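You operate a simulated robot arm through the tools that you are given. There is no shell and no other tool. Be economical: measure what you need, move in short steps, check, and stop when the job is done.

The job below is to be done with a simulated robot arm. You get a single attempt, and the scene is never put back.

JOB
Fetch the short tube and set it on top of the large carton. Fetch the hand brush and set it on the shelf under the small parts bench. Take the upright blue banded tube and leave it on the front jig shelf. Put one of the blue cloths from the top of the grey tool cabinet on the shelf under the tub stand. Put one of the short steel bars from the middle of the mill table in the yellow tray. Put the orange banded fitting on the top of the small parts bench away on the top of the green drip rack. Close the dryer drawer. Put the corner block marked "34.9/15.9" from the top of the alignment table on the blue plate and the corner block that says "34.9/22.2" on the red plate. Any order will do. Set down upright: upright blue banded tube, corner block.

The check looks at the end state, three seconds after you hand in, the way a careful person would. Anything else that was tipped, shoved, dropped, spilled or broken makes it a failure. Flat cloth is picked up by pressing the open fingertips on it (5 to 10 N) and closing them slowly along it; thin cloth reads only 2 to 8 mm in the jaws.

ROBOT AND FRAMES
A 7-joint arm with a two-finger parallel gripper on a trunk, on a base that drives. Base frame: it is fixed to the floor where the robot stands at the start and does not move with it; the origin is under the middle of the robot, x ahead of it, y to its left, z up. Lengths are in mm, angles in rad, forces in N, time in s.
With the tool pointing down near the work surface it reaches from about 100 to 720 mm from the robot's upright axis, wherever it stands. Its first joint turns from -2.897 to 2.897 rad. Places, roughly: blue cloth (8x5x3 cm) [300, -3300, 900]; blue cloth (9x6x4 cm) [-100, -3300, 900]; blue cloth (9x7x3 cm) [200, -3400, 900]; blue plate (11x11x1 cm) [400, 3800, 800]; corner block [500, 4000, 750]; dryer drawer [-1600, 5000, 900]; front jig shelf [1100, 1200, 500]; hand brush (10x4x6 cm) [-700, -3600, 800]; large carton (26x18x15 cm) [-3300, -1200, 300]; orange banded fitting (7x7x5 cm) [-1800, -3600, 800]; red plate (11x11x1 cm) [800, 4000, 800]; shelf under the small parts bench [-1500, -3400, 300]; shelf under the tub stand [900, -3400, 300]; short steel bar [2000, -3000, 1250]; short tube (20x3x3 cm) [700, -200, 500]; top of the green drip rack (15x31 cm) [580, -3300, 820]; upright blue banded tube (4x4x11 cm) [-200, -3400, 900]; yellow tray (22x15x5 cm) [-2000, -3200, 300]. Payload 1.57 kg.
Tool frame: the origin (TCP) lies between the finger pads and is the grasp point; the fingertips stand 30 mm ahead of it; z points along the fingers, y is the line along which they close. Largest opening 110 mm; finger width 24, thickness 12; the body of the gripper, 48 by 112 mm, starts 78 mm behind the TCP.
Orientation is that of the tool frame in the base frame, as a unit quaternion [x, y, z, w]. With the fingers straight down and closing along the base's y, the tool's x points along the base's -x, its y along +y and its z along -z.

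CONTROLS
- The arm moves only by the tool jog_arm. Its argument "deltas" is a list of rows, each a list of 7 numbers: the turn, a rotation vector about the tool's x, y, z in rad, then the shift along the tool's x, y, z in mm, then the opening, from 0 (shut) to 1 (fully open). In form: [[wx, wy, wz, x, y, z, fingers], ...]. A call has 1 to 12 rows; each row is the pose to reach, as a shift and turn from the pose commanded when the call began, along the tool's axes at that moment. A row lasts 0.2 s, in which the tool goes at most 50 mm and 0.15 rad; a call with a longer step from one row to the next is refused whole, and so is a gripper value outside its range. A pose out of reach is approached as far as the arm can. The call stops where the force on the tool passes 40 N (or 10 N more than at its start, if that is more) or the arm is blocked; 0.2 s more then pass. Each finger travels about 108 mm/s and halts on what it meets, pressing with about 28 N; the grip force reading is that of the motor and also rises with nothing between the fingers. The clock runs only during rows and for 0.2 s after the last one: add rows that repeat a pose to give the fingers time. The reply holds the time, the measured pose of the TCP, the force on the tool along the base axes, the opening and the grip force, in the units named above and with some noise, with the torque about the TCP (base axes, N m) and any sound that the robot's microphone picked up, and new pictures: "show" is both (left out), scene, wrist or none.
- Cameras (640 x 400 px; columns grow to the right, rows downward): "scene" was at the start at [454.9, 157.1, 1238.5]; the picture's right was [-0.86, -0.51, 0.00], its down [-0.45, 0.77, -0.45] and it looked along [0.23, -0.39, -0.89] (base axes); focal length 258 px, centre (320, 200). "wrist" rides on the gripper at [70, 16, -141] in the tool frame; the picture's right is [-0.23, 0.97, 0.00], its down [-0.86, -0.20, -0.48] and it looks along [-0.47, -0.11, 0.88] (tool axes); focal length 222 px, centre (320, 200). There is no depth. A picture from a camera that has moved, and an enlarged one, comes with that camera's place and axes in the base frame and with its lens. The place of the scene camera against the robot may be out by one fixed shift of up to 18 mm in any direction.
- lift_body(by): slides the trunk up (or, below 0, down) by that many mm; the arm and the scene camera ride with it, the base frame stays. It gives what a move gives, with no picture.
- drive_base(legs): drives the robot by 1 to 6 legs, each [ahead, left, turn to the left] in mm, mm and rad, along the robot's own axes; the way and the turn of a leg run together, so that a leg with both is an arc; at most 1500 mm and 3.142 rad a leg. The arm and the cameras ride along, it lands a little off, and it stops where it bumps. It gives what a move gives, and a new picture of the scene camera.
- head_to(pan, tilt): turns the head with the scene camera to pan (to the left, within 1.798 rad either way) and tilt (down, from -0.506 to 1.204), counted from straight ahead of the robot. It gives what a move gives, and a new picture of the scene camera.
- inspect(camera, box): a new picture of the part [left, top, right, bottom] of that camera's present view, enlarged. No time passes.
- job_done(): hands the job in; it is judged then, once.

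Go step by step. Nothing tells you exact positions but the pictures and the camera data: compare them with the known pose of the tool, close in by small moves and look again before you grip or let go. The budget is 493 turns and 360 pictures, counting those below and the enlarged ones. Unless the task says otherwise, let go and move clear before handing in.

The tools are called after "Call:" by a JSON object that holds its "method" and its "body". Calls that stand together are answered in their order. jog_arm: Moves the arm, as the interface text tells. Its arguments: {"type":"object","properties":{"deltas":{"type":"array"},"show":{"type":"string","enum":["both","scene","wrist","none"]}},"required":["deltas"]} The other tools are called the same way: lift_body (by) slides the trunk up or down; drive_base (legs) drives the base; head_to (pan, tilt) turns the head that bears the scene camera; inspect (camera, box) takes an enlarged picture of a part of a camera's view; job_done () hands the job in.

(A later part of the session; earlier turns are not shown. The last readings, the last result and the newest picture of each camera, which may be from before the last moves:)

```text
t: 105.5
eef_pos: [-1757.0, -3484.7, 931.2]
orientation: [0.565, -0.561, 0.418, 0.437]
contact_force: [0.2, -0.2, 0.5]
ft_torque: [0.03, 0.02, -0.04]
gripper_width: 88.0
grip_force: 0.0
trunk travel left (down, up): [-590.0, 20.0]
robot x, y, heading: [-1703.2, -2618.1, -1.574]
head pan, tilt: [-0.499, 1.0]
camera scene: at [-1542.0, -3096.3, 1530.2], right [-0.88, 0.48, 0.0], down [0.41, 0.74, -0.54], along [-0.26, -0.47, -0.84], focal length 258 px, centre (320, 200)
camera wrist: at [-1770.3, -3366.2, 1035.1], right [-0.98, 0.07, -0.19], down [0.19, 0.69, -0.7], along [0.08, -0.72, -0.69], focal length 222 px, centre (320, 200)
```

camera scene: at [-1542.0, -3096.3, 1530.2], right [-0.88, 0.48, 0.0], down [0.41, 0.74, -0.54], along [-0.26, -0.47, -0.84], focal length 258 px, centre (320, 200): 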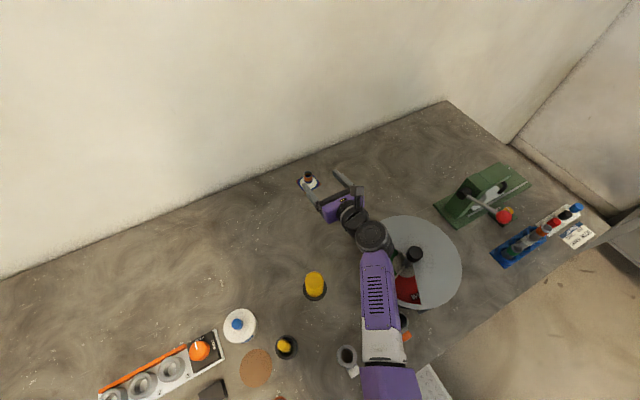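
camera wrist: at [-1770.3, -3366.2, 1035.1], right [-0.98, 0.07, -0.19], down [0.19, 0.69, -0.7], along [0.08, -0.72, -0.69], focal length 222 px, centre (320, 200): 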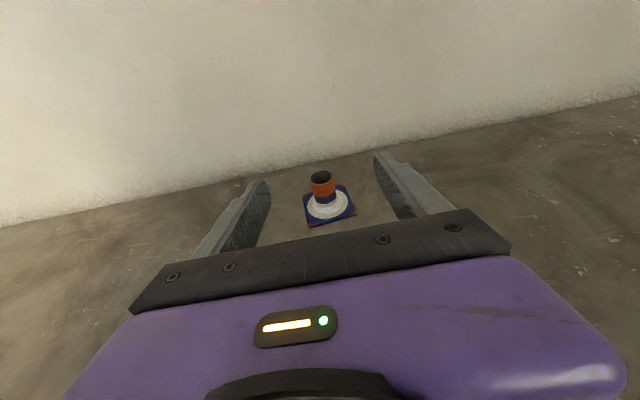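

Call:
{"method": "jog_arm", "body": {"deltas": [[0, 0, 0, -38, 0, 11, 0.8], [0, 0, 0, -74, 0, 21, 0.8]], "show": "both"}}

```text
t: 106.2
eef_pos: [-1764.3, -3494.7, 884.2]
orientation: [0.559, -0.541, 0.428, 0.46]
contact_force: [0.4, -0.4, -0.4]
ft_torque: [0.01, 0.01, 0.0]
gripper_width: 88.0
grip_force: 0.0
trunk travel left (down, up): [-590.0, 20.0]
robot x, y, heading: [-1700.0, -2615.9, -1.575]
head pan, tilt: [-0.499, 1.0]
stopped in row 2: the arm was blocked; the commanded pose is now the measured one
camera scene: at [-1540.4, -3093.2, 1530.4], right [-0.88, 0.48, 0.0], down [0.41, 0.74, -0.54], along [-0.26, -0.47, -0.84], focal length 258 px, centre (320, 200)
camera wrist: at [-1774.1, -3370.1, 982.8], right [-0.98, 0.06, -0.17], down [0.17, 0.65, -0.75], along [0.07, -0.76, -0.64], focal length 222 px, centre (320, 200)
```

scene: 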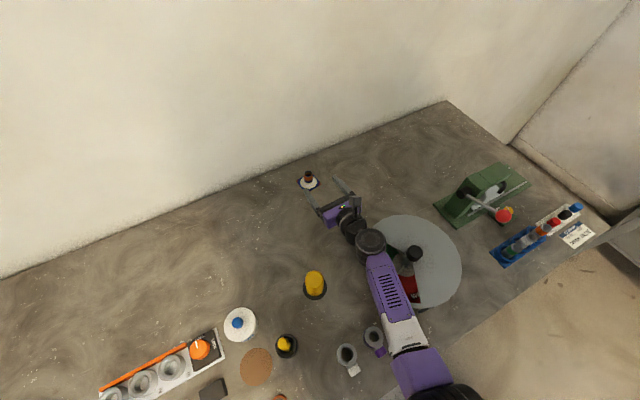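
wrist: 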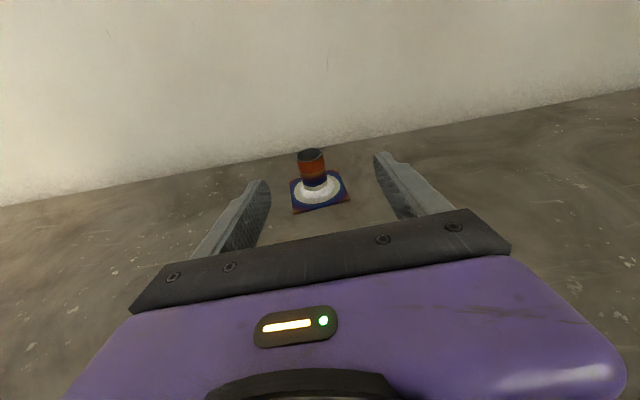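

The arm is blocked by the dial. I'll retreat upward and instead stand sideways to the bench, which lets the axis come much closer and the tool come down steeper.

Call:
{"method": "jog_arm", "body": {"deltas": [[0, 0, 0, 30, 0, -8, 0.8], [0, 0, 0, 75, 0, -20, 0.8], [0, 0, 0, 120, 0, -32, 0.8], [0, 0, 0, 165, 0, -50, 0.8]], "show": "scene"}}

Call:
{"method": "inspect", "body": {"camera": "scene", "box": [320, 160, 640, 360]}}

```text
t: 107.2
eef_pos: [-1759.9, -3478.6, 1046.1]
orientation: [0.559, -0.549, 0.423, 0.454]
contact_force: [-0.4, -0.6, 0.0]
ft_torque: [0.03, 0.0, 0.03]
gripper_width: 87.9
grip_force: 0.0
trunk travel left (down, up): [-590.0, 20.0]
robot x, y, heading: [-1702.0, -2617.9, -1.578]
head pan, tilt: [-0.499, 1.0]
camera scene: at [-1541.8, -3095.4, 1530.0], right [-0.88, 0.48, 0.0], down [0.41, 0.74, -0.54], along [-0.26, -0.47, -0.84], focal length 258 px, centre (320, 200)
```

scene: 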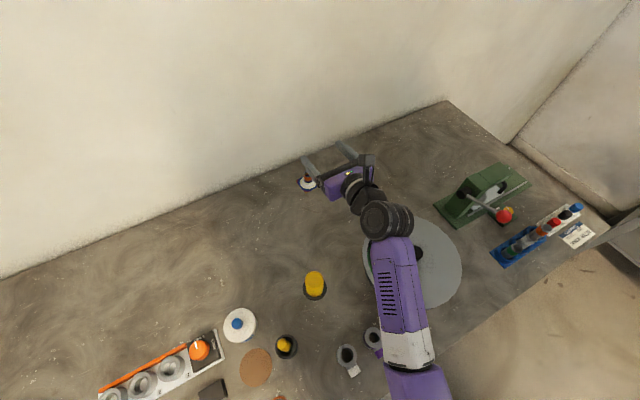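

```text
2.00 times, centred on (480, 260) of scene
camera zoom: at [-1541.8, -3095.4, 1530.0], right [-0.88, 0.48, 0.0], down [0.41, 0.74, -0.54], along [-0.26, -0.47, -0.84], focal length 516 px, centre (0, 80)
```

zoom: 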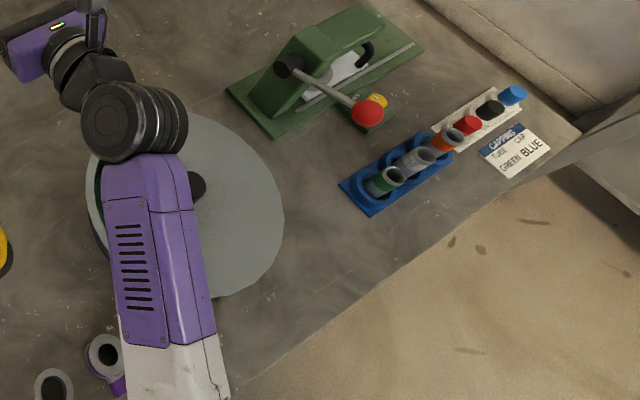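

Call:
{"method": "jog_arm", "body": {"deltas": [[0, 0, 0, -2, 0, -45, 0.8], [0, 0, 0, -14, 0, -90, 0.8], [0, 0, 0, -26, 0, -135, 0.8], [0, 0, 0, -38, 0, -180, 0.8], [0, 0, 0, -50, 0, -225, 0.8], [0, 0, 0, -62, 0, -270, 0.8], [0, 0, 0, -74, 0, -315, 0.8], [0, 0, 0, -86, 0, -355, 0.8]], "show": "none"}}

Call:
{"method": "drive_base", "body": {"legs": [[-420, 0, 0], [0, 0, -1.565]]}}

```text
t: 109.0
eef_pos: [-1757.3, -3117.0, 1045.8]
orientation: [0.56, -0.548, 0.424, 0.454]
contact_force: [-0.1, 0.3, 0.2]
ft_torque: [-0.01, 0.01, -0.01]
gripper_width: 88.1
grip_force: 0.0
trunk travel left (down, up): [-590.0, 20.0]
robot x, y, heading: [-1703.7, -2618.2, -1.576]
head pan, tilt: [-0.499, 1.0]
```

```text
t: 115.4
eef_pos: [-2199.7, -2148.2, 1045.0]
orientation: [-0.01, 0.783, 0.02, -0.621]
contact_force: [-0.4, -0.6, -0.1]
ft_torque: [-0.01, 0.01, 0.0]
gripper_width: 87.9
grip_force: 0.1
trunk travel left (down, up): [-590.0, 20.0]
robot x, y, heading: [-1700.3, -2198.6, -3.139]
head pan, tilt: [-0.499, 1.0]
camera scene: at [-2191.4, -2356.3, 1530.2], right [0.48, 0.88, 0.0], down [0.74, -0.4, -0.54], along [-0.47, 0.26, -0.84], focal length 258 px, centre (320, 200)
```

scene: 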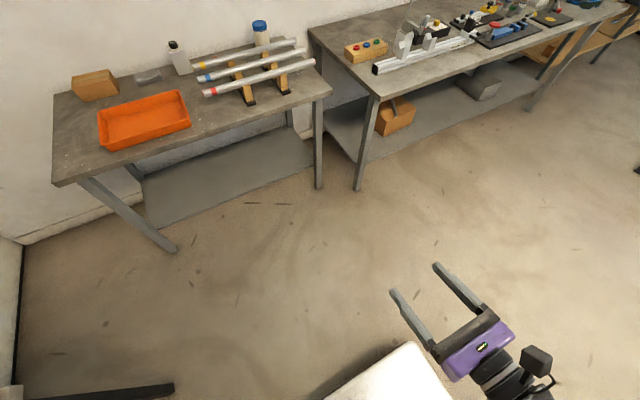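

Now I swing the arm to the robot's left (toward the bench) around its axis.

Call:
{"method": "jog_arm", "body": {"deltas": [[0.0925, 0, -0.0218, 0.6, -47.7, 2.4, 0.8], [0.185, 0, -0.0435, 0.1, -95.4, 0.4, 0.8], [0.278, 0, -0.065, -1.4, -142.6, -5.9, 0.8], [0.37, 0, -0.087, -3.9, -189, -16.7, 0.8], [0.463, 0, -0.109, -7.4, -234.2, -31.7, 0.8], [0.555, 0, -0.1305, -11.9, -277.7, -50.7, 0.8], [0.648, 0, -0.152, -17.3, -319.2, -73.7, 0.8], [0.74, 0, -0.174, -23.6, -358.2, -100.4, 0.8], [0.833, 0, -0.196, -30.7, -394.5, -130.7, 0.8], [0.925, 0, -0.2176, -38.6, -427.6, -164.1, 0.8], [1.018, 0, -0.239, -47.2, -457.4, -200.5, 0.8], [1.11, 0, -0.261, -56.3, -483.4, -239.4, 0.8]], "show": "none"}}

Call:
{"method": "jog_arm", "body": {"deltas": [[0.0925, 0, -0.0218, 0.6, -47.7, 2.4, 0.8], [0.185, 0, -0.0435, 0.1, -95.4, 0.4, 0.8], [0.278, 0, -0.065, -1.4, -142.6, -5.9, 0.8], [0.37, 0, -0.087, -3.9, -189, -16.7, 0.8]], "show": "scene"}}

```text
t: 118.0
eef_pos: [-1953.7, -2634.0, 1024.3]
orientation: [-0.433, 0.668, -0.319, -0.514]
contact_force: [-0.5, -0.6, 0.4]
ft_torque: [0.0, -0.03, 0.0]
gripper_width: 88.0
grip_force: 0.0
trunk travel left (down, up): [-590.0, 20.0]
robot x, y, heading: [-1698.9, -2198.7, -3.141]
head pan, tilt: [-0.499, 1.0]
```

```text
t: 119.0
eef_pos: [-1778.5, -2698.4, 1020.0]
orientation: [-0.547, 0.579, -0.413, -0.441]
contact_force: [0.7, 0.1, -0.4]
ft_torque: [0.0, 0.03, 0.01]
gripper_width: 88.1
grip_force: 0.1
trunk travel left (down, up): [-590.0, 20.0]
robot x, y, heading: [-1700.9, -2201.8, -3.133]
head pan, tilt: [-0.499, 1.0]
camera scene: at [-2191.5, -2356.2, 1530.1], right [0.48, 0.88, 0.0], down [0.74, -0.4, -0.54], along [-0.47, 0.26, -0.84], focal length 258 px, centre (320, 200)
```

scene: 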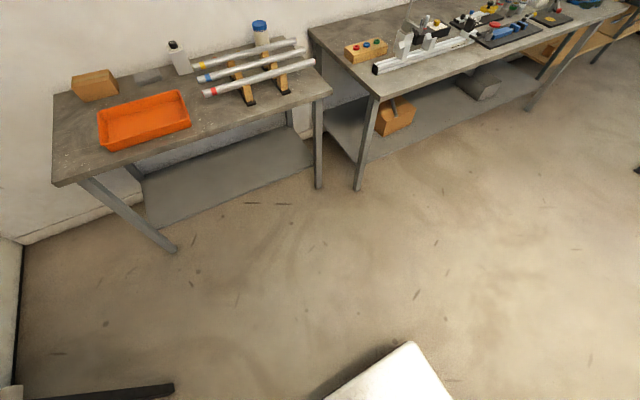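

Call:
{"method": "jog_arm", "body": {"deltas": [[0, -0.13, 0, 12, 0, -3, 0.8], [0, -0.26, 0, 24, 0, -6, 0.8], [0, -0.39, 0, 36, 0, -9, 0.8], [0, -0.5, 0, 48, 0, -12, 0.8]], "show": "none"}}

Call:
{"method": "drive_base", "body": {"legs": [[-50, 585, -0.01]]}}

Call:
{"method": "head_to", "body": {"pan": 1.55, "tilt": 1.0}}

```text
t: 120.0
eef_pos: [-1776.7, -2701.4, 1070.5]
orientation: [-0.633, 0.67, -0.265, -0.283]
contact_force: [-0.3, 0.8, 0.4]
ft_torque: [0.02, 0.02, 0.0]
gripper_width: 88.2
grip_force: 0.3
trunk travel left (down, up): [-590.0, 20.0]
robot x, y, heading: [-1701.7, -2197.5, -3.142]
head pan, tilt: [-0.499, 1.0]
```

```text
t: 123.1
eef_pos: [-1726.1, -3243.3, 1069.9]
orientation: [-0.634, 0.668, -0.266, -0.283]
contact_force: [0.5, -0.3, 0.8]
ft_torque: [0.01, 0.03, 0.0]
gripper_width: 88.0
grip_force: 0.1
trunk travel left (down, up): [-590.0, 20.0]
robot x, y, heading: [-1651.5, -2738.4, -3.132]
head pan, tilt: [-0.499, 1.0]
stopped in leg 1: the robot was blocked; the commanded pose is now the measured one
camera scene: at [-2142.7, -2900.6, 1530.2], right [0.47, 0.88, 0.0], down [0.74, -0.4, -0.54], along [-0.48, 0.26, -0.84], focal length 258 px, centre (320, 200)
```

scene: 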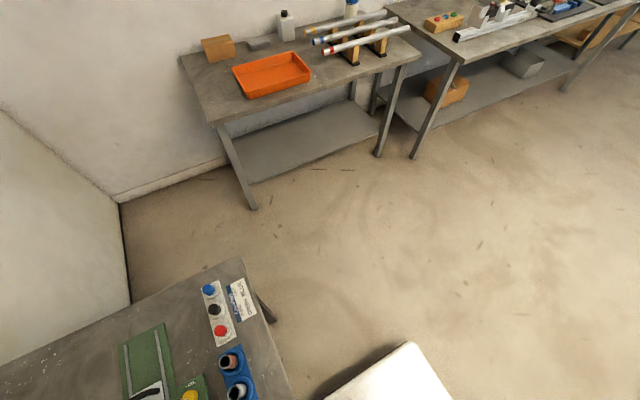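

```text
t: 125.1
eef_pos: [-1725.5, -3243.2, 1069.5]
orientation: [-0.635, 0.669, -0.265, -0.282]
contact_force: [-1.1, -0.1, 0.1]
ft_torque: [0.0, 0.02, -0.01]
gripper_width: 88.0
grip_force: 0.0
trunk travel left (down, up): [-590.0, 20.0]
robot x, y, heading: [-1654.6, -2739.4, -3.135]
head pan, tilt: [1.55, 1.0]
camera scene: at [-2082.4, -3003.1, 1530.2], right [-1.0, 0.01, 0.0], down [0.01, 0.84, -0.54], along [-0.01, -0.54, -0.84], focal length 258 px, centre (320, 200)
```

scene: 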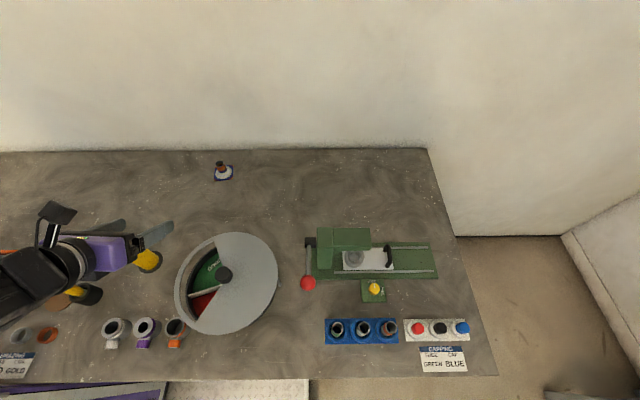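

The base touched the bench at y≈−2738; that's close enough (about 840 mm to the fitting). Moving the tool over toward it with a 45° pitch.

Call:
{"method": "jog_arm", "body": {"deltas": [[0, 0, 0, 32, 3, 30, 0.6], [0, 0, 0, 64, 6, 60, 0.6], [0, 0, 0, 90, 9, 100, 0.6], [0, 0, 0, 102, 12, 145, 0.6], [0, 0, 0, 102, 14, 190, 0.6], [0, 0, 0, 102, 16, 230, 0.6], [0, 0, 0, 102, 16, 261, 0.6]], "show": "both"}}

```text
t: 126.7
eef_pos: [-1757.9, -3500.7, 962.3]
orientation: [-0.632, 0.669, -0.269, -0.283]
contact_force: [-0.1, 0.2, 0.2]
ft_torque: [-0.01, 0.02, 0.0]
gripper_width: 66.2
grip_force: 0.0
trunk travel left (down, up): [-590.0, 20.0]
robot x, y, heading: [-1654.3, -2740.4, -3.137]
head pan, tilt: [1.55, 1.0]
camera scene: at [-2082.1, -3002.8, 1530.4], right [-1.0, 0.01, 0.0], down [0.01, 0.84, -0.54], along [-0.01, -0.54, -0.84], focal length 258 px, centre (320, 200)
camera wrist: at [-1771.6, -3447.5, 1110.1], right [-0.96, 0.21, -0.17], down [0.25, 0.93, -0.28], along [0.09, -0.31, -0.95], focal length 222 px, centre (320, 200)
```

scene: 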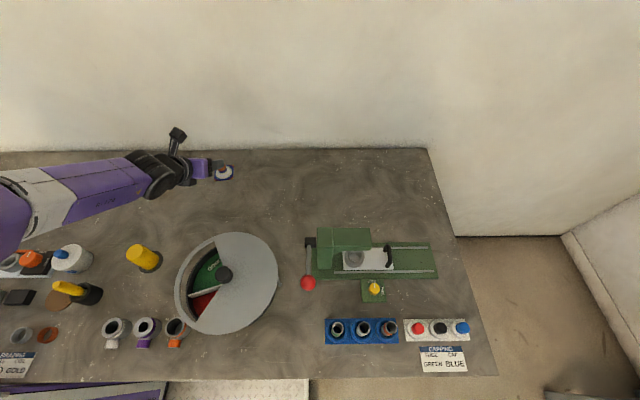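
wrist: 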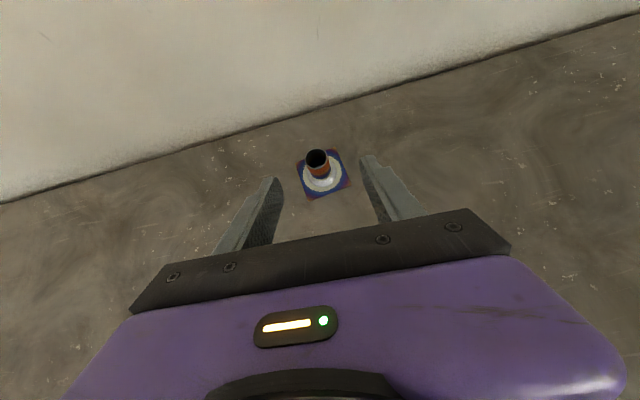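

Call:
{"method": "jog_arm", "body": {"deltas": [[0, 0, 0, -4, 0, 42, 0.6], [0, 0, 0, -8, 0, 84, 0.6], [0, 0, 0, -12, 0, 110, 0.6], [0, 0, 0, -15, 0, 127, 0.6]], "show": "wrist"}}

```text
t: 127.7
eef_pos: [-1779.4, -3515.8, 922.5]
orientation: [-0.635, 0.668, -0.267, -0.282]
contact_force: [-0.3, -0.4, -0.2]
ft_torque: [-0.03, -0.01, 0.0]
gripper_width: 65.8
grip_force: 0.1
out of reach, approached as far as the arm can: row 1, 2, 3, 4
trunk travel left (down, up): [-590.0, 20.0]
robot x, y, heading: [-1653.2, -2742.2, -3.137]
head pan, tilt: [1.55, 1.0]
camera wrist: at [-1792.7, -3462.1, 1071.3], right [-0.96, 0.21, -0.16], down [0.25, 0.93, -0.28], along [0.09, -0.31, -0.95], focal length 222 px, centre (320, 200)
```

wrist: 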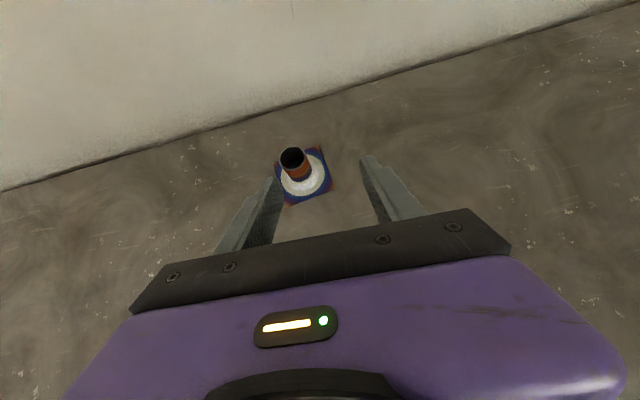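

Out of reach because the trunk is high; I'll lift the tool relative to the trunk and lower the trunk.

Call:
{"method": "jog_arm", "body": {"deltas": [[0, 0, 0, 25, -5, -35, 0.6], [0, 0, 0, 50, -10, -70, 0.6], [0, 0, 0, 75, -15, -105, 0.6], [0, 0, 0, 100, -20, -140, 0.6]], "show": "none"}}

Call:
{"method": "lift_body", "body": {"by": -200}}

Call:
{"method": "jog_arm", "body": {"deltas": [[0, 0, 0, 0, 0, 0, 0.6]], "show": "both"}}

```text
t: 128.7
eef_pos: [-1762.2, -3480.1, 1089.8]
orientation: [-0.634, 0.669, -0.267, -0.282]
contact_force: [0.6, -0.2, 0.1]
ft_torque: [0.03, -0.02, 0.01]
gripper_width: 66.0
grip_force: 0.1
trunk travel left (down, up): [-590.0, 20.0]
robot x, y, heading: [-1650.2, -2741.0, -3.138]
head pan, tilt: [1.55, 1.0]
```

```text
t: 130.9
eef_pos: [-1760.4, -3480.7, 889.5]
orientation: [-0.635, 0.668, -0.266, -0.283]
contact_force: [0.6, 0.4, -0.3]
ft_torque: [-0.01, -0.02, 0.0]
gripper_width: 66.0
grip_force: 0.0
trunk travel left (down, up): [-390.0, 220.0]
robot x, y, heading: [-1651.9, -2740.2, -3.131]
head pan, tilt: [1.55, 1.0]
```

```text
t: 131.3
eef_pos: [-1760.9, -3480.2, 891.0]
orientation: [-0.634, 0.668, -0.267, -0.282]
contact_force: [-0.3, 0.1, -0.6]
ft_torque: [-0.04, 0.02, 0.01]
gripper_width: 65.9
grip_force: 0.1
trunk travel left (down, up): [-390.0, 220.0]
robot x, y, heading: [-1648.6, -2745.3, -3.137]
head pan, tilt: [1.55, 1.0]
camera scene: at [-2082.3, -3003.1, 1330.2], right [-1.0, 0.01, 0.0], down [0.01, 0.84, -0.54], along [-0.01, -0.54, -0.84], focal length 258 px, centre (320, 200)
camera wrist: at [-1774.5, -3427.3, 1039.0], right [-0.96, 0.21, -0.16], down [0.25, 0.93, -0.28], along [0.09, -0.31, -0.95], focal length 222 px, centre (320, 200)
```

scene: 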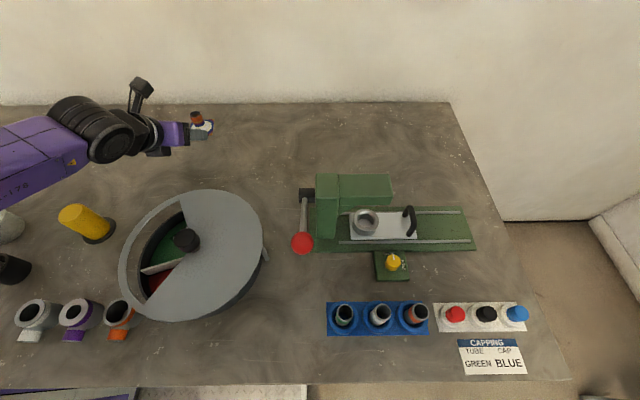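
wrist: 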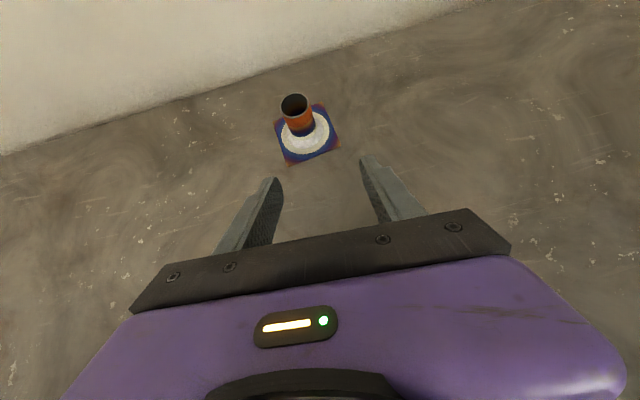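

Call:
{"method": "jog_arm", "body": {"deltas": [[0, 0, 0, 25, -5, 30, 0.6], [0, 0, 0, 50, -10, 60, 0.6], [0, 0, 0, 51, -10, 94, 0.6]], "show": "wrist"}}

```text
t: 132.1
eef_pos: [-1753.8, -3546.5, 885.9]
orientation: [-0.634, 0.668, -0.267, -0.283]
contact_force: [-0.1, 0.3, 0.2]
ft_torque: [-0.01, 0.02, -0.02]
gripper_width: 66.2
grip_force: 0.1
out of reach, approached as far as the arm can: row 2, 3
trunk travel left (down, up): [-390.0, 220.0]
robot x, y, heading: [-1653.4, -2743.2, -3.137]
head pan, tilt: [1.55, 1.0]
camera wrist: at [-1767.5, -3493.6, 1035.1], right [-0.96, 0.21, -0.16], down [0.25, 0.93, -0.28], along [0.09, -0.31, -0.95], focal length 222 px, centre (320, 200)
```

wrist: 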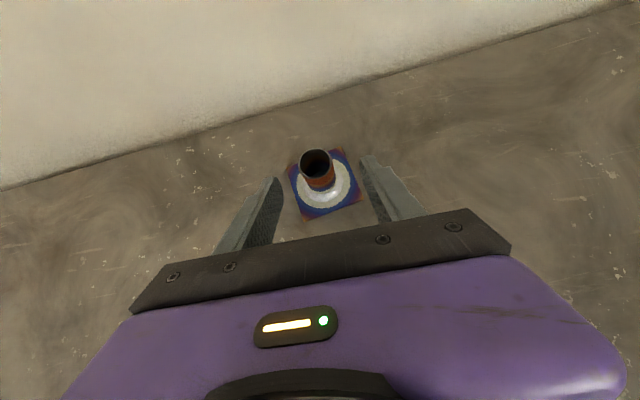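

Call:
{"method": "jog_arm", "body": {"deltas": [[0, 0.15, 0, 0, 0, 0, 0.6], [0, 0.3, 0, 0, 0, 0, 0.6], [0, 0.3, 0, 10, 1, 15, 0.6], [0, 0.3, 0, 9, 1, 30, 0.6], [0, 0.3, 0, 5, 1, 43, 0.6]], "show": "wrist"}}

```text
t: 133.3
eef_pos: [-1757.6, -3582.1, 859.9]
orientation: [-0.588, 0.618, -0.359, -0.379]
contact_force: [0.0, -0.6, 1.3]
ft_torque: [0.03, 0.05, -0.02]
gripper_width: 66.1
grip_force: 0.0
trunk travel left (down, up): [-390.0, 220.0]
robot x, y, heading: [-1650.9, -2738.4, -3.138]
head pan, tilt: [1.55, 1.0]
camera wrist: at [-1768.3, -3487.3, 986.3], right [-0.97, 0.15, -0.2], down [0.24, 0.8, -0.54], along [0.08, -0.57, -0.81], focal length 222 px, centre (320, 200)
```

wrist: 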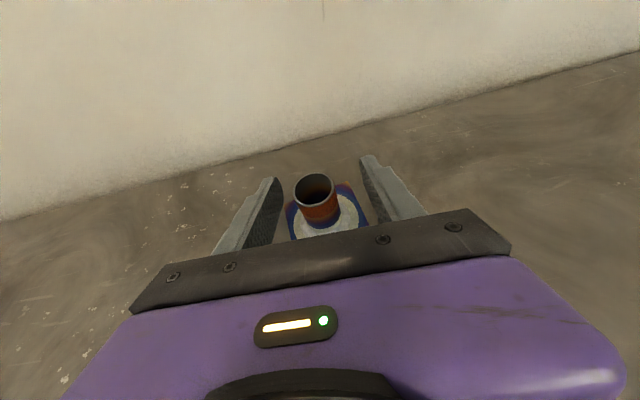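

The spigot is right between the pads. Closing.

Call:
{"method": "jog_arm", "body": {"deltas": [[0, 0, 0, 0, 0, 0, 0.45], [0, 0, 0, 0, 0, 0, 0.3], [0, 0, 0, 0, 0, 0, 0.1], [0, 0, 0, 0, 0, 0, 0.1], [0, 0, 0, 0, 0, 0, 0.1]], "show": "none"}}

Call:
{"method": "jog_arm", "body": {"deltas": [[0, 0, 0, 15, 0, -10, 0.1], [0, 0, 0, 45, 0, -28, 0.1], [0, 0, 0, 75, 0, -48, 0.1]], "show": "wrist"}}

```text
t: 134.5
eef_pos: [-1757.2, -3581.7, 860.4]
orientation: [-0.587, 0.619, -0.358, -0.38]
contact_force: [0.0, -0.6, 0.7]
ft_torque: [0.04, -0.11, 0.02]
gripper_width: 28.6
grip_force: 28.0
trunk travel left (down, up): [-390.0, 220.0]
robot x, y, heading: [-1651.5, -2742.4, -3.135]
head pan, tilt: [1.55, 1.0]
```

```text
t: 135.3
eef_pos: [-1759.0, -3571.1, 947.9]
orientation: [-0.587, 0.619, -0.358, -0.38]
contact_force: [0.2, -0.1, -1.6]
ft_torque: [-0.03, 0.01, 0.01]
gripper_width: 28.3
grip_force: 28.1
trunk travel left (down, up): [-390.0, 220.0]
robot x, y, heading: [-1653.7, -2739.9, -3.135]
head pan, tilt: [1.55, 1.0]
camera wrist: at [-1770.4, -3477.7, 1073.8], right [-0.97, 0.15, -0.2], down [0.24, 0.8, -0.54], along [0.08, -0.57, -0.82], focal length 222 px, centre (320, 200)
```

wrist: 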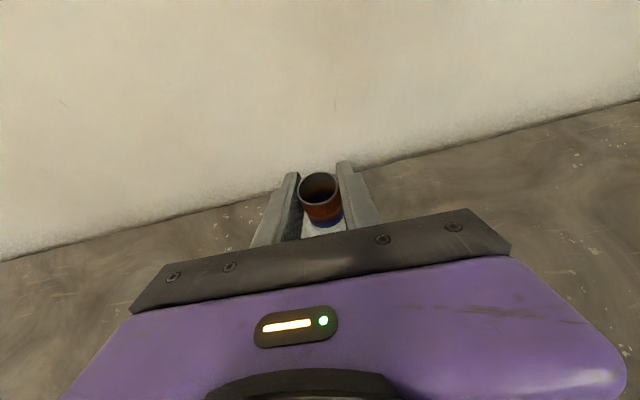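

The fitting is held. Raise the trunk, retract, and drive along the wall to the drip rack (x≈580).

Call:
{"method": "lift_body", "body": {"by": 180}}

Call:
{"method": "jog_arm", "body": {"deltas": [[0, 0, 0, -12, 0, -43, 0.1], [0, 0, 0, -26, 0, -86, 0.1], [0, 0, 0, -40, 0, -129, 0.1], [0, 0, 0, -54, 0, -172, 0.1], [0, 0, 0, -68, 0, -215, 0.1], [0, 0, 0, -82, 0, -258, 0.1], [0, 0, 0, -90, 0, -287, 0.1]], "show": "none"}}

Call:
{"method": "drive_base", "body": {"legs": [[0, -250, 0], [-1300, 0, 0]]}}

Call:
{"method": "head_to", "body": {"pan": 1.79, "tilt": 0.6}}

```text
t: 137.3
eef_pos: [-1758.9, -3572.0, 1125.7]
orientation: [-0.587, 0.619, -0.358, -0.379]
contact_force: [0.1, 0.4, -1.6]
ft_torque: [0.01, 0.01, 0.01]
gripper_width: 28.5
grip_force: 27.7
trunk travel left (down, up): [-570.0, 40.0]
robot x, y, heading: [-1651.6, -2740.9, -3.135]
head pan, tilt: [1.55, 1.0]
```

```text
t: 138.9
eef_pos: [-1742.0, -3276.5, 1177.8]
orientation: [-0.587, 0.619, -0.358, -0.379]
contact_force: [-0.4, 0.1, -3.1]
ft_torque: [-0.01, 0.03, 0.0]
gripper_width: 28.5
grip_force: 27.7
trunk travel left (down, up): [-570.0, 40.0]
robot x, y, heading: [-1652.7, -2742.1, -3.136]
head pan, tilt: [1.55, 1.0]
```

```text
t: 146.7
eef_pos: [-470.5, -3006.8, 1177.3]
orientation: [-0.59, 0.616, -0.359, -0.378]
contact_force: [-0.7, 1.5, -2.3]
ft_torque: [0.02, -0.01, -0.01]
gripper_width: 28.2
grip_force: 27.9
trunk travel left (down, up): [-570.0, 40.0]
robot x, y, heading: [-383.5, -2469.1, -3.128]
head pan, tilt: [1.55, 1.0]
camera scene: at [-813.4, -2736.8, 1510.2], right [-1.0, 0.0, 0.0], down [0.0, 0.84, -0.54], along [0.0, -0.54, -0.84], focal length 258 px, centre (320, 200)
```

scene: 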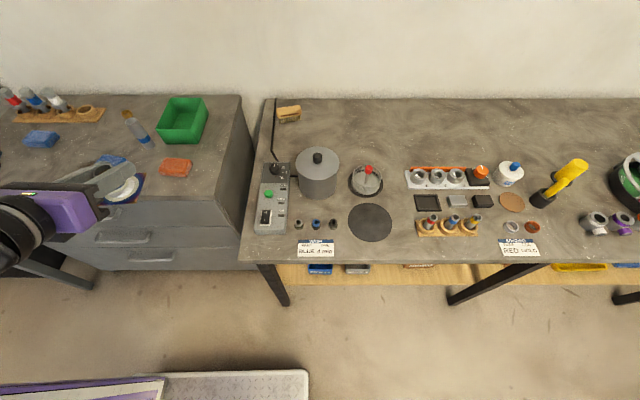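

```text
t: 147.6
eef_pos: [-471.5, -3007.9, 1179.1]
orientation: [-0.59, 0.616, -0.36, -0.378]
contact_force: [0.3, -0.3, -1.3]
ft_torque: [-0.01, -0.01, 0.01]
gripper_width: 28.2
grip_force: 28.6
trunk travel left (down, up): [-570.0, 40.0]
robot x, y, heading: [-382.3, -2470.6, -3.122]
head pan, tilt: [1.791, 0.6]
camera scene: at [-792.4, -2753.1, 1542.1], right [-0.97, -0.23, 0.0], down [-0.13, 0.55, -0.82], along [0.19, -0.8, -0.57], focal length 258 px, centre (320, 200)
```

scene: 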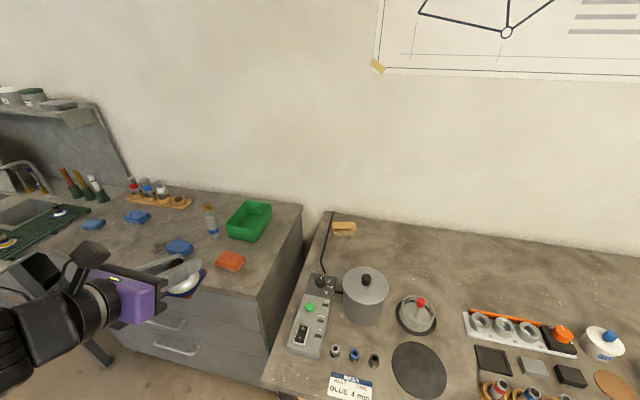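

Call:
{"method": "drive_base", "body": {"legs": [[-1000, 0, -0.018]]}}

Call:
{"method": "head_to", "body": {"pan": 1.79, "tilt": 0.85}}

```text
t: 152.8
eef_pos: [536.3, -3000.1, 1177.3]
orientation: [-0.584, 0.622, -0.356, -0.381]
contact_force: [-0.1, -0.2, -1.0]
ft_torque: [0.0, 0.04, -0.03]
gripper_width: 27.9
grip_force: 27.8
trunk travel left (down, up): [-570.0, 40.0]
robot x, y, heading: [634.3, -2464.6, 3.131]
head pan, tilt: [1.791, 0.6]
camera scene: at [220.3, -2738.3, 1542.2], right [-0.98, -0.21, 0.0], down [-0.12, 0.55, -0.83], along [0.17, -0.81, -0.56], focal length 258 px, centre (320, 200)
```

scene: 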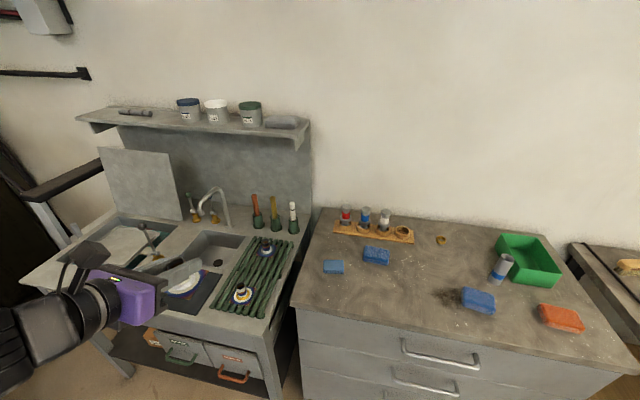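

```text
t: 153.6
eef_pos: [536.1, -3000.1, 1178.4]
orientation: [-0.582, 0.623, -0.356, -0.383]
contact_force: [-0.7, 0.7, -2.2]
ft_torque: [-0.01, 0.01, -0.01]
gripper_width: 28.4
grip_force: 28.0
trunk travel left (down, up): [-570.0, 40.0]
robot x, y, heading: [638.3, -2465.5, 3.134]
head pan, tilt: [1.791, 0.85]
camera scene: at [218.2, -2728.3, 1521.3], right [-0.98, -0.21, 0.0], down [-0.16, 0.73, -0.66], along [0.14, -0.65, -0.75], focal length 258 px, centre (320, 200)
```

scene: 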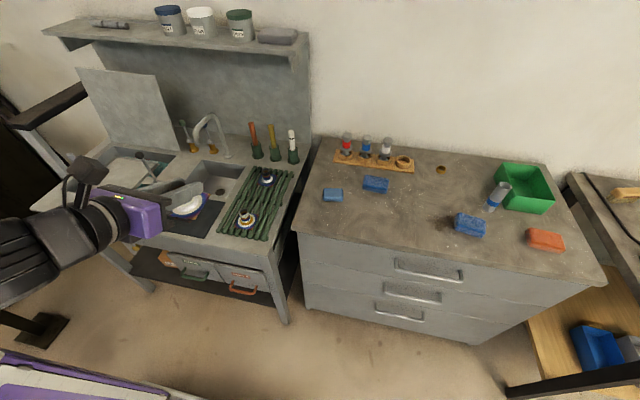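

I see the green drip rack with two fittings on it (at y≈−3195 and −3395, x≈577); there's room between them at y≈−3295. Moving closer.

Call:
{"method": "drive_base", "body": {"legs": [[-41, 220, 0.008]]}}

Call:
{"method": "jog_arm", "body": {"deltas": [[0, 0, 0, -38, 0, 20, 0.1], [0, 0, 0, -76, 0, 40, 0.1], [0, 0, 0, -105, 0, 56, 0.1]], "show": "both"}}

Call:
{"method": "inspect", "body": {"camera": "scene", "box": [160, 130, 400, 280]}}

```text
t: 155.3
eef_pos: [582.7, -3223.6, 1178.0]
orientation: [-0.586, 0.62, -0.357, -0.38]
contact_force: [-0.6, 0.2, -1.5]
ft_torque: [0.01, 0.0, -0.02]
gripper_width: 28.0
grip_force: 28.4
trunk travel left (down, up): [-570.0, 40.0]
robot x, y, heading: [673.0, -2686.8, -3.138]
head pan, tilt: [1.791, 0.85]
camera scene: at [261.5, -2956.2, 1521.3], right [-0.97, -0.22, 0.0], down [-0.17, 0.73, -0.66], along [0.15, -0.64, -0.75], focal length 258 px, centre (320, 200)
```

scene: 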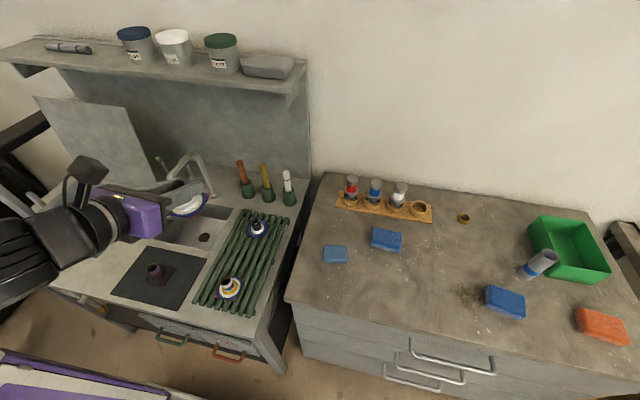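

```text
t: 156.1
eef_pos: [584.4, -3227.7, 1056.8]
orientation: [-0.587, 0.62, -0.358, -0.38]
contact_force: [0.1, 0.2, -2.0]
ft_torque: [0.03, 0.01, 0.03]
gripper_width: 28.1
grip_force: 28.0
trunk travel left (down, up): [-570.0, 40.0]
robot x, y, heading: [678.4, -2686.5, -3.137]
head pan, tilt: [1.791, 0.85]
camera scene: at [261.5, -2956.3, 1521.4], right [-0.97, -0.22, 0.0], down [-0.17, 0.73, -0.66], along [0.15, -0.64, -0.75], focal length 258 px, centre (320, 200)
camera wrist: at [571.7, -3132.2, 1183.0], right [-0.97, 0.16, -0.2], down [0.24, 0.8, -0.54], along [0.07, -0.57, -0.82], focal length 222 px, centre (320, 200)
```

scene: 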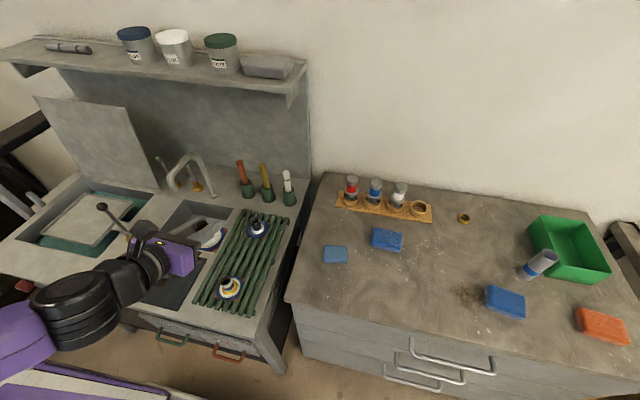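
wrist: 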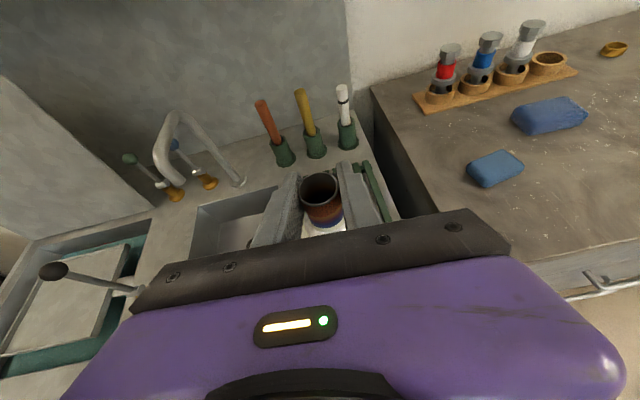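

```text
2.67 times, centred on (280, 205) of scene
camera zoom: at [261.5, -2956.3, 1521.4], right [-0.97, -0.22, 0.0], down [-0.17, 0.73, -0.66], along [0.15, -0.64, -0.75], focal length 689 px, centre (427, 187)
```

zoom: 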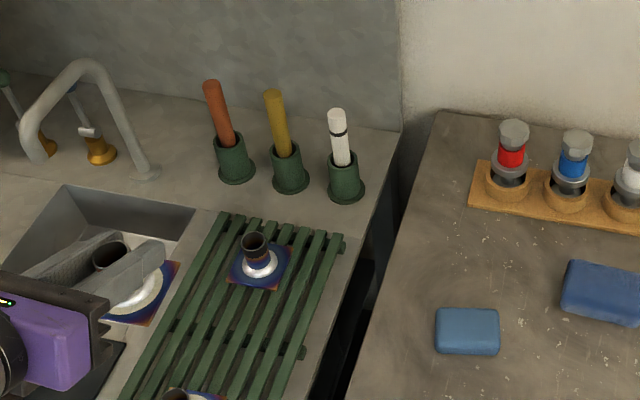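

Call:
{"method": "jog_arm", "body": {"deltas": [[0, 0, 0, -25, 3, 30, 0.1], [0, 0, 0, -50, 6, 60, 0.1], [0, 0, 0, -72, 9, 90, 0.1], [0, 0, 0, -88, 9, 106, 0.1]], "show": "both"}}

Call:
{"method": "inspect", "body": {"camera": "scene", "box": [160, 170, 340, 320]}}

```text
t: 157.1
eef_pos: [568.7, -3281.8, 931.1]
orientation: [-0.587, 0.619, -0.358, -0.379]
contact_force: [0.2, -0.4, -1.5]
ft_torque: [0.02, 0.01, 0.0]
gripper_width: 28.1
grip_force: 27.7
trunk travel left (down, up): [-570.0, 40.0]
robot x, y, heading: [675.3, -2688.9, -3.138]
head pan, tilt: [1.791, 0.85]
camera scene: at [261.5, -2956.3, 1521.3], right [-0.97, -0.22, 0.0], down [-0.17, 0.73, -0.66], along [0.15, -0.64, -0.75], focal length 258 px, centre (320, 200)
camera wrist: at [557.9, -3185.3, 1057.2], right [-0.97, 0.16, -0.2], down [0.24, 0.8, -0.54], along [0.07, -0.57, -0.82], focal length 222 px, centre (320, 200)
```

scene: 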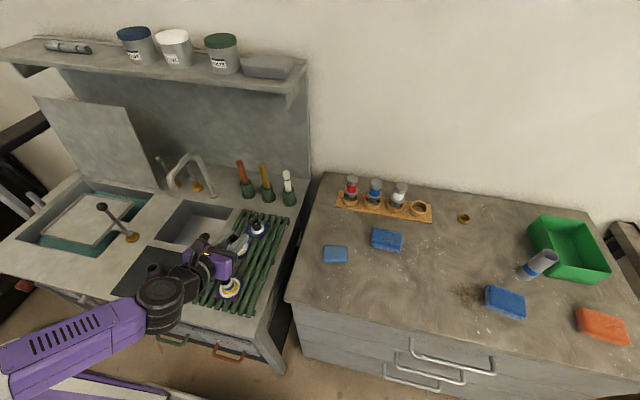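
wrist: 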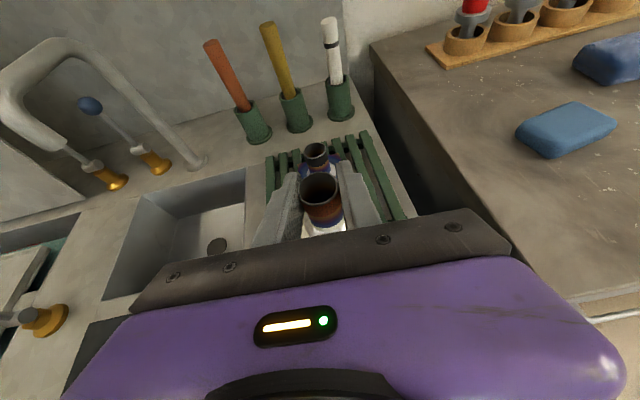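

```text
2.67 times, centred on (250, 245) of scene
camera zoom: at [261.5, -2956.3, 1521.3], right [-0.97, -0.22, 0.0], down [-0.17, 0.73, -0.66], along [0.15, -0.64, -0.75], focal length 689 px, centre (507, 80)
```

zoom: 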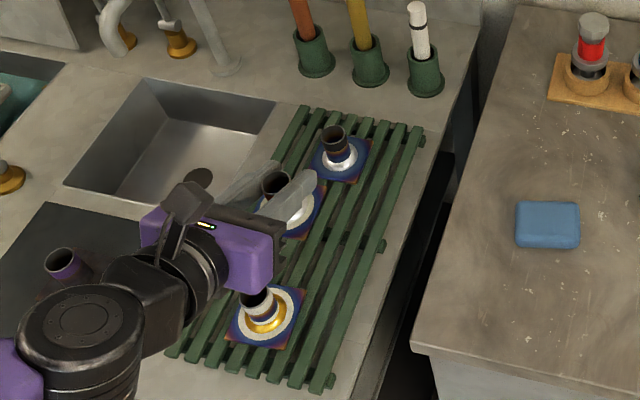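

Call:
{"method": "jog_arm", "body": {"deltas": [[0, 0, 0, -20, 0, 10, 0.1], [0, 0, 0, -40, 0, 20.6, 0.1]], "show": "none"}}

Call:
{"method": "jog_arm", "body": {"deltas": [[0, 0, 0, -3, 0, 1.5, 0.1], [0, 0, 0, -6, 0, 3, 0.1], [0, 0, 0, -9, 0, 4.6, 0.1], [0, 0, 0, -12, 0, 6.2, 0.1]], "show": "scene"}}

```text
t: 157.7
eef_pos: [568.4, -3279.5, 886.5]
orientation: [-0.587, 0.62, -0.358, -0.379]
contact_force: [0.0, 0.6, -1.4]
ft_torque: [0.01, 0.01, -0.01]
gripper_width: 28.3
grip_force: 27.7
trunk travel left (down, up): [-570.0, 40.0]
robot x, y, heading: [673.5, -2690.2, -3.142]
head pan, tilt: [1.791, 0.85]
```

```text
t: 158.7
eef_pos: [568.1, -3279.7, 874.1]
orientation: [-0.587, 0.62, -0.358, -0.38]
contact_force: [-0.7, 0.0, -1.8]
ft_torque: [-0.01, 0.0, -0.02]
gripper_width: 28.2
grip_force: 27.8
trunk travel left (down, up): [-570.0, 40.0]
robot x, y, heading: [674.1, -2685.2, -3.135]
head pan, tilt: [1.791, 0.85]
camera scene: at [261.5, -2956.4, 1521.3], right [-0.97, -0.22, 0.0], down [-0.17, 0.73, -0.66], along [0.15, -0.64, -0.75], focal length 258 px, centre (320, 200)
```

scene: 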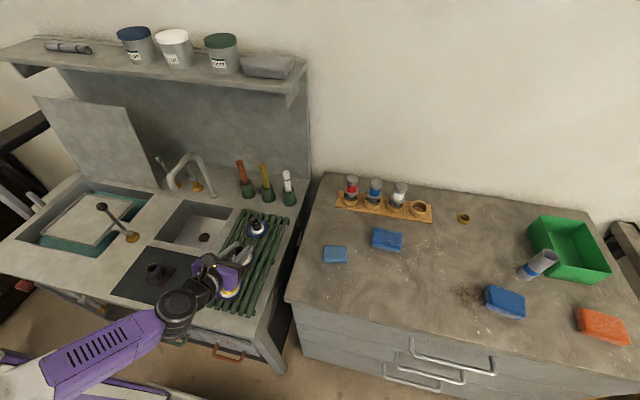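

Call:
{"method": "jog_arm", "body": {"deltas": [[0, 0, 0, -2, 0, 1, 0.1], [0, 0, 0, -4, 0, 2, 0.1], [0, 0, 0, -6, 0, 3, 0.1], [0, 0, 0, -8, 0, 4, 0.1]], "show": "none"}}

Call:
{"method": "inspect", "body": {"camera": "scene", "box": [180, 200, 310, 310]}}

```text
t: 159.6
eef_pos: [569.8, -3282.1, 873.9]
orientation: [-0.585, 0.618, -0.361, -0.382]
contact_force: [-1.4, -0.6, 15.2]
ft_torque: [1.49, -0.1, 0.07]
gripper_width: 27.9
grip_force: 28.1
trunk travel left (down, up): [-570.0, 40.0]
robot x, y, heading: [673.7, -2690.6, -3.136]
head pan, tilt: [1.791, 0.85]
stopped in row 4: the force on the tool passed its limit at 45 N (the readings are from after the stop); the commanded pose is now the measured one
```

```text
3.64 times, centred on (245, 255) of scene
camera zoom: at [261.5, -2955.8, 1521.3], right [-0.97, -0.22, 0.0], down [-0.17, 0.73, -0.66], along [0.15, -0.64, -0.75], focal length 939 px, centre (593, 0)
```

zoom: 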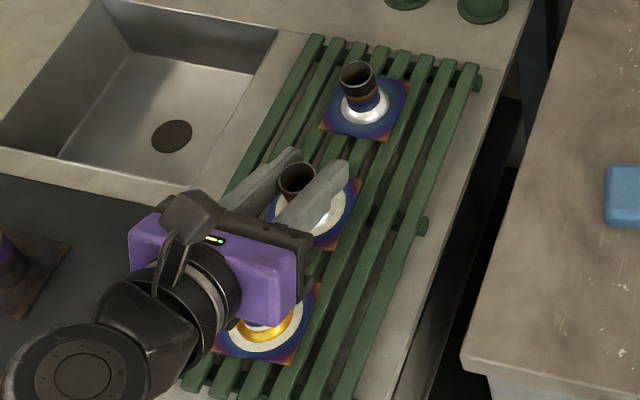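

The wrist is resting on the front fitting's spigot, it seems. I'll lift, and come in from the sink side with the tool yawed so the wrist stays clear.

Call:
{"method": "jog_arm", "body": {"deltas": [[0, 0, 0, 15, 0, -8, 0.1], [0, 0, 0, 53, 0, -27, 0.1], [0, 0, 0, 80, 0, -41, 0.1]], "show": "none"}}

Call:
{"method": "inspect", "body": {"camera": "scene", "box": [180, 200, 310, 310]}}

Call:
{"method": "drive_base", "body": {"legs": [[-220, 0, 0]]}}

```text
t: 160.3
eef_pos: [569.0, -3280.8, 960.1]
orientation: [-0.586, 0.618, -0.36, -0.381]
contact_force: [0.0, -0.5, -1.1]
ft_torque: [-0.01, 0.04, -0.02]
gripper_width: 28.2
grip_force: 27.7
trunk travel left (down, up): [-570.0, 40.0]
robot x, y, heading: [672.4, -2690.4, -3.134]
head pan, tilt: [1.791, 0.85]
```

```text
3.64 times, centred on (245, 255) of scene
camera zoom: at [261.3, -2956.3, 1521.1], right [-0.97, -0.22, 0.0], down [-0.17, 0.73, -0.66], along [0.15, -0.64, -0.75], focal length 939 px, centre (593, 0)
```

zoom: 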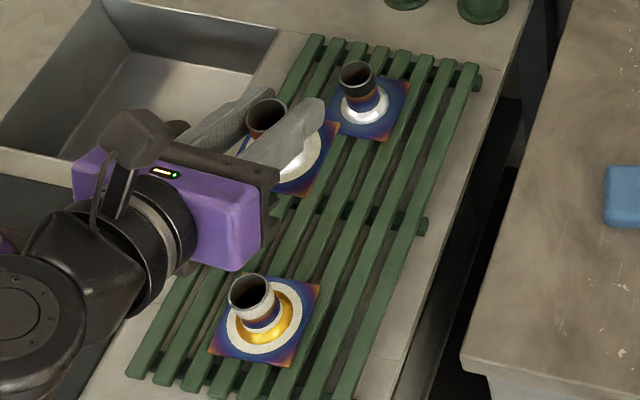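

```text
t: 162.0
eef_pos: [784.6, -3280.1, 958.8]
orientation: [-0.583, 0.621, -0.358, -0.383]
contact_force: [-0.4, -0.5, -2.5]
ft_torque: [0.03, 0.01, 0.02]
gripper_width: 27.8
grip_force: 27.8
trunk travel left (down, up): [-570.0, 40.0]
robot x, y, heading: [894.7, -2691.0, 3.141]
head pan, tilt: [1.791, 0.85]
camera scene: at [478.6, -2952.8, 1521.2], right [-0.98, -0.21, 0.0], down [-0.16, 0.73, -0.66], along [0.14, -0.64, -0.75], focal length 258 px, centre (320, 200)
```

scene: 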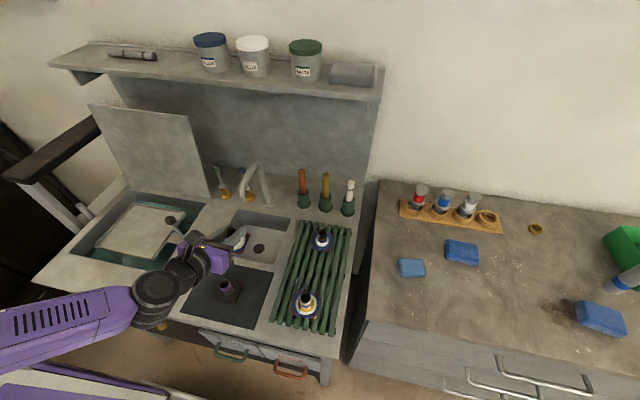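

Call:
{"method": "jog_arm", "body": {"deltas": [[-0.119, 0, 0.061, 0, 0, 0, 0.1], [-0.238, 0, 0.122, 0, 0, 0, 0.1], [-0.357, 0, 0.183, 0, 0, 0, 0.1], [-0.475, 0, 0.244, 0, 0, 0, 0.1], [-0.594, 0, 0.305, 0, 0, 0, 0.1], [-0.713, 0, 0.366, 0, 0, 0, 0.1]], "show": "scene"}}

```text
t: 163.4
eef_pos: [784.4, -3278.7, 959.2]
orientation: [-0.293, 0.8, -0.183, -0.491]
contact_force: [-0.1, 0.0, -2.4]
ft_torque: [0.04, 0.01, 0.04]
gripper_width: 27.8
grip_force: 27.6
trunk travel left (down, up): [-570.0, 40.0]
robot x, y, heading: [893.5, -2687.1, 3.137]
head pan, tilt: [1.791, 0.85]
camera scene: at [478.7, -2952.5, 1521.3], right [-0.98, -0.21, 0.0], down [-0.16, 0.73, -0.66], along [0.14, -0.64, -0.75], focal length 258 px, centre (320, 200)
```

scene: 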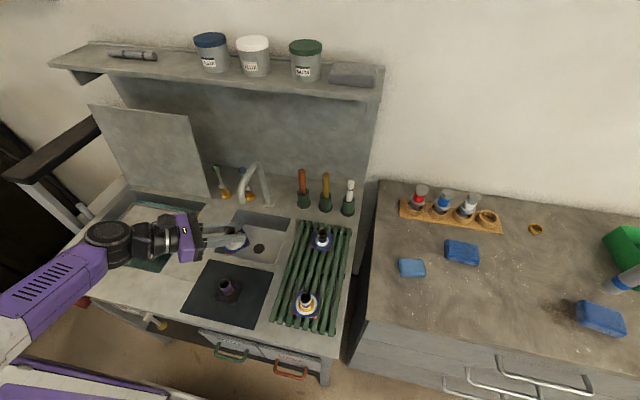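

Call:
{"method": "jog_arm", "body": {"deltas": [[0, 0, 0, 15, 27.6, 29.4, 0.1], [0, 0, 0, 30, 55, 58.8, 0.1], [0, 0, 0, 45, 82.8, 88, 0.1], [0, 0, 0, 60, 110, 117.6, 0.1], [0, 0, 0, 75, 138, 147, 0.1]], "show": "both"}}

Call:
{"method": "inspect", "body": {"camera": "scene", "box": [220, 200, 380, 340]}}

```text
t: 164.6
eef_pos: [567.2, -3280.0, 961.4]
orientation: [-0.293, 0.799, -0.183, -0.492]
contact_force: [1.2, -0.5, -1.4]
ft_torque: [0.0, -0.02, -0.03]
gripper_width: 27.8
grip_force: 27.8
trunk travel left (down, up): [-570.0, 40.0]
robot x, y, heading: [895.2, -2687.8, 3.137]
head pan, tilt: [1.791, 0.85]
camera scene: at [479.0, -2952.8, 1521.3], right [-0.98, -0.21, 0.0], down [-0.16, 0.73, -0.66], along [0.14, -0.64, -0.75], focal length 258 px, centre (320, 200)
camera wrist: at [628.6, -3206.3, 1087.5], right [-0.55, 0.81, -0.21], down [0.75, 0.37, -0.55], along [-0.36, -0.46, -0.81], focal length 222 px, centre (320, 200)
```

scene: 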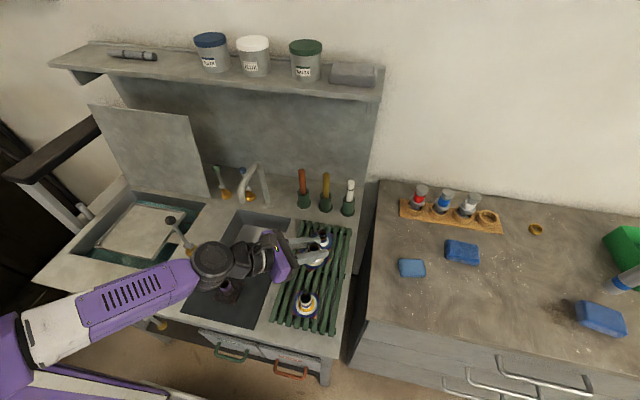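
wrist: 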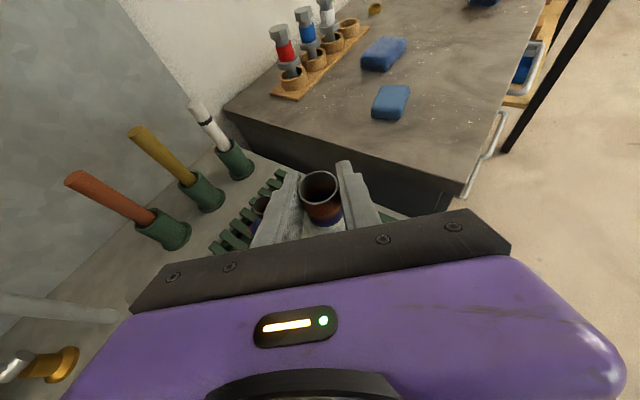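

```text
2.86 times, centred on (300, 270) of scene
camera zoom: at [479.0, -2952.8, 1521.3], right [-0.98, -0.21, 0.0], down [-0.16, 0.73, -0.66], along [0.14, -0.64, -0.75], focal length 738 px, centre (377, 0)
```

zoom: 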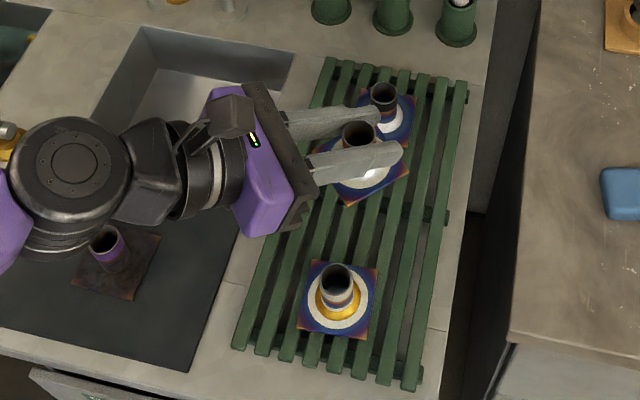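

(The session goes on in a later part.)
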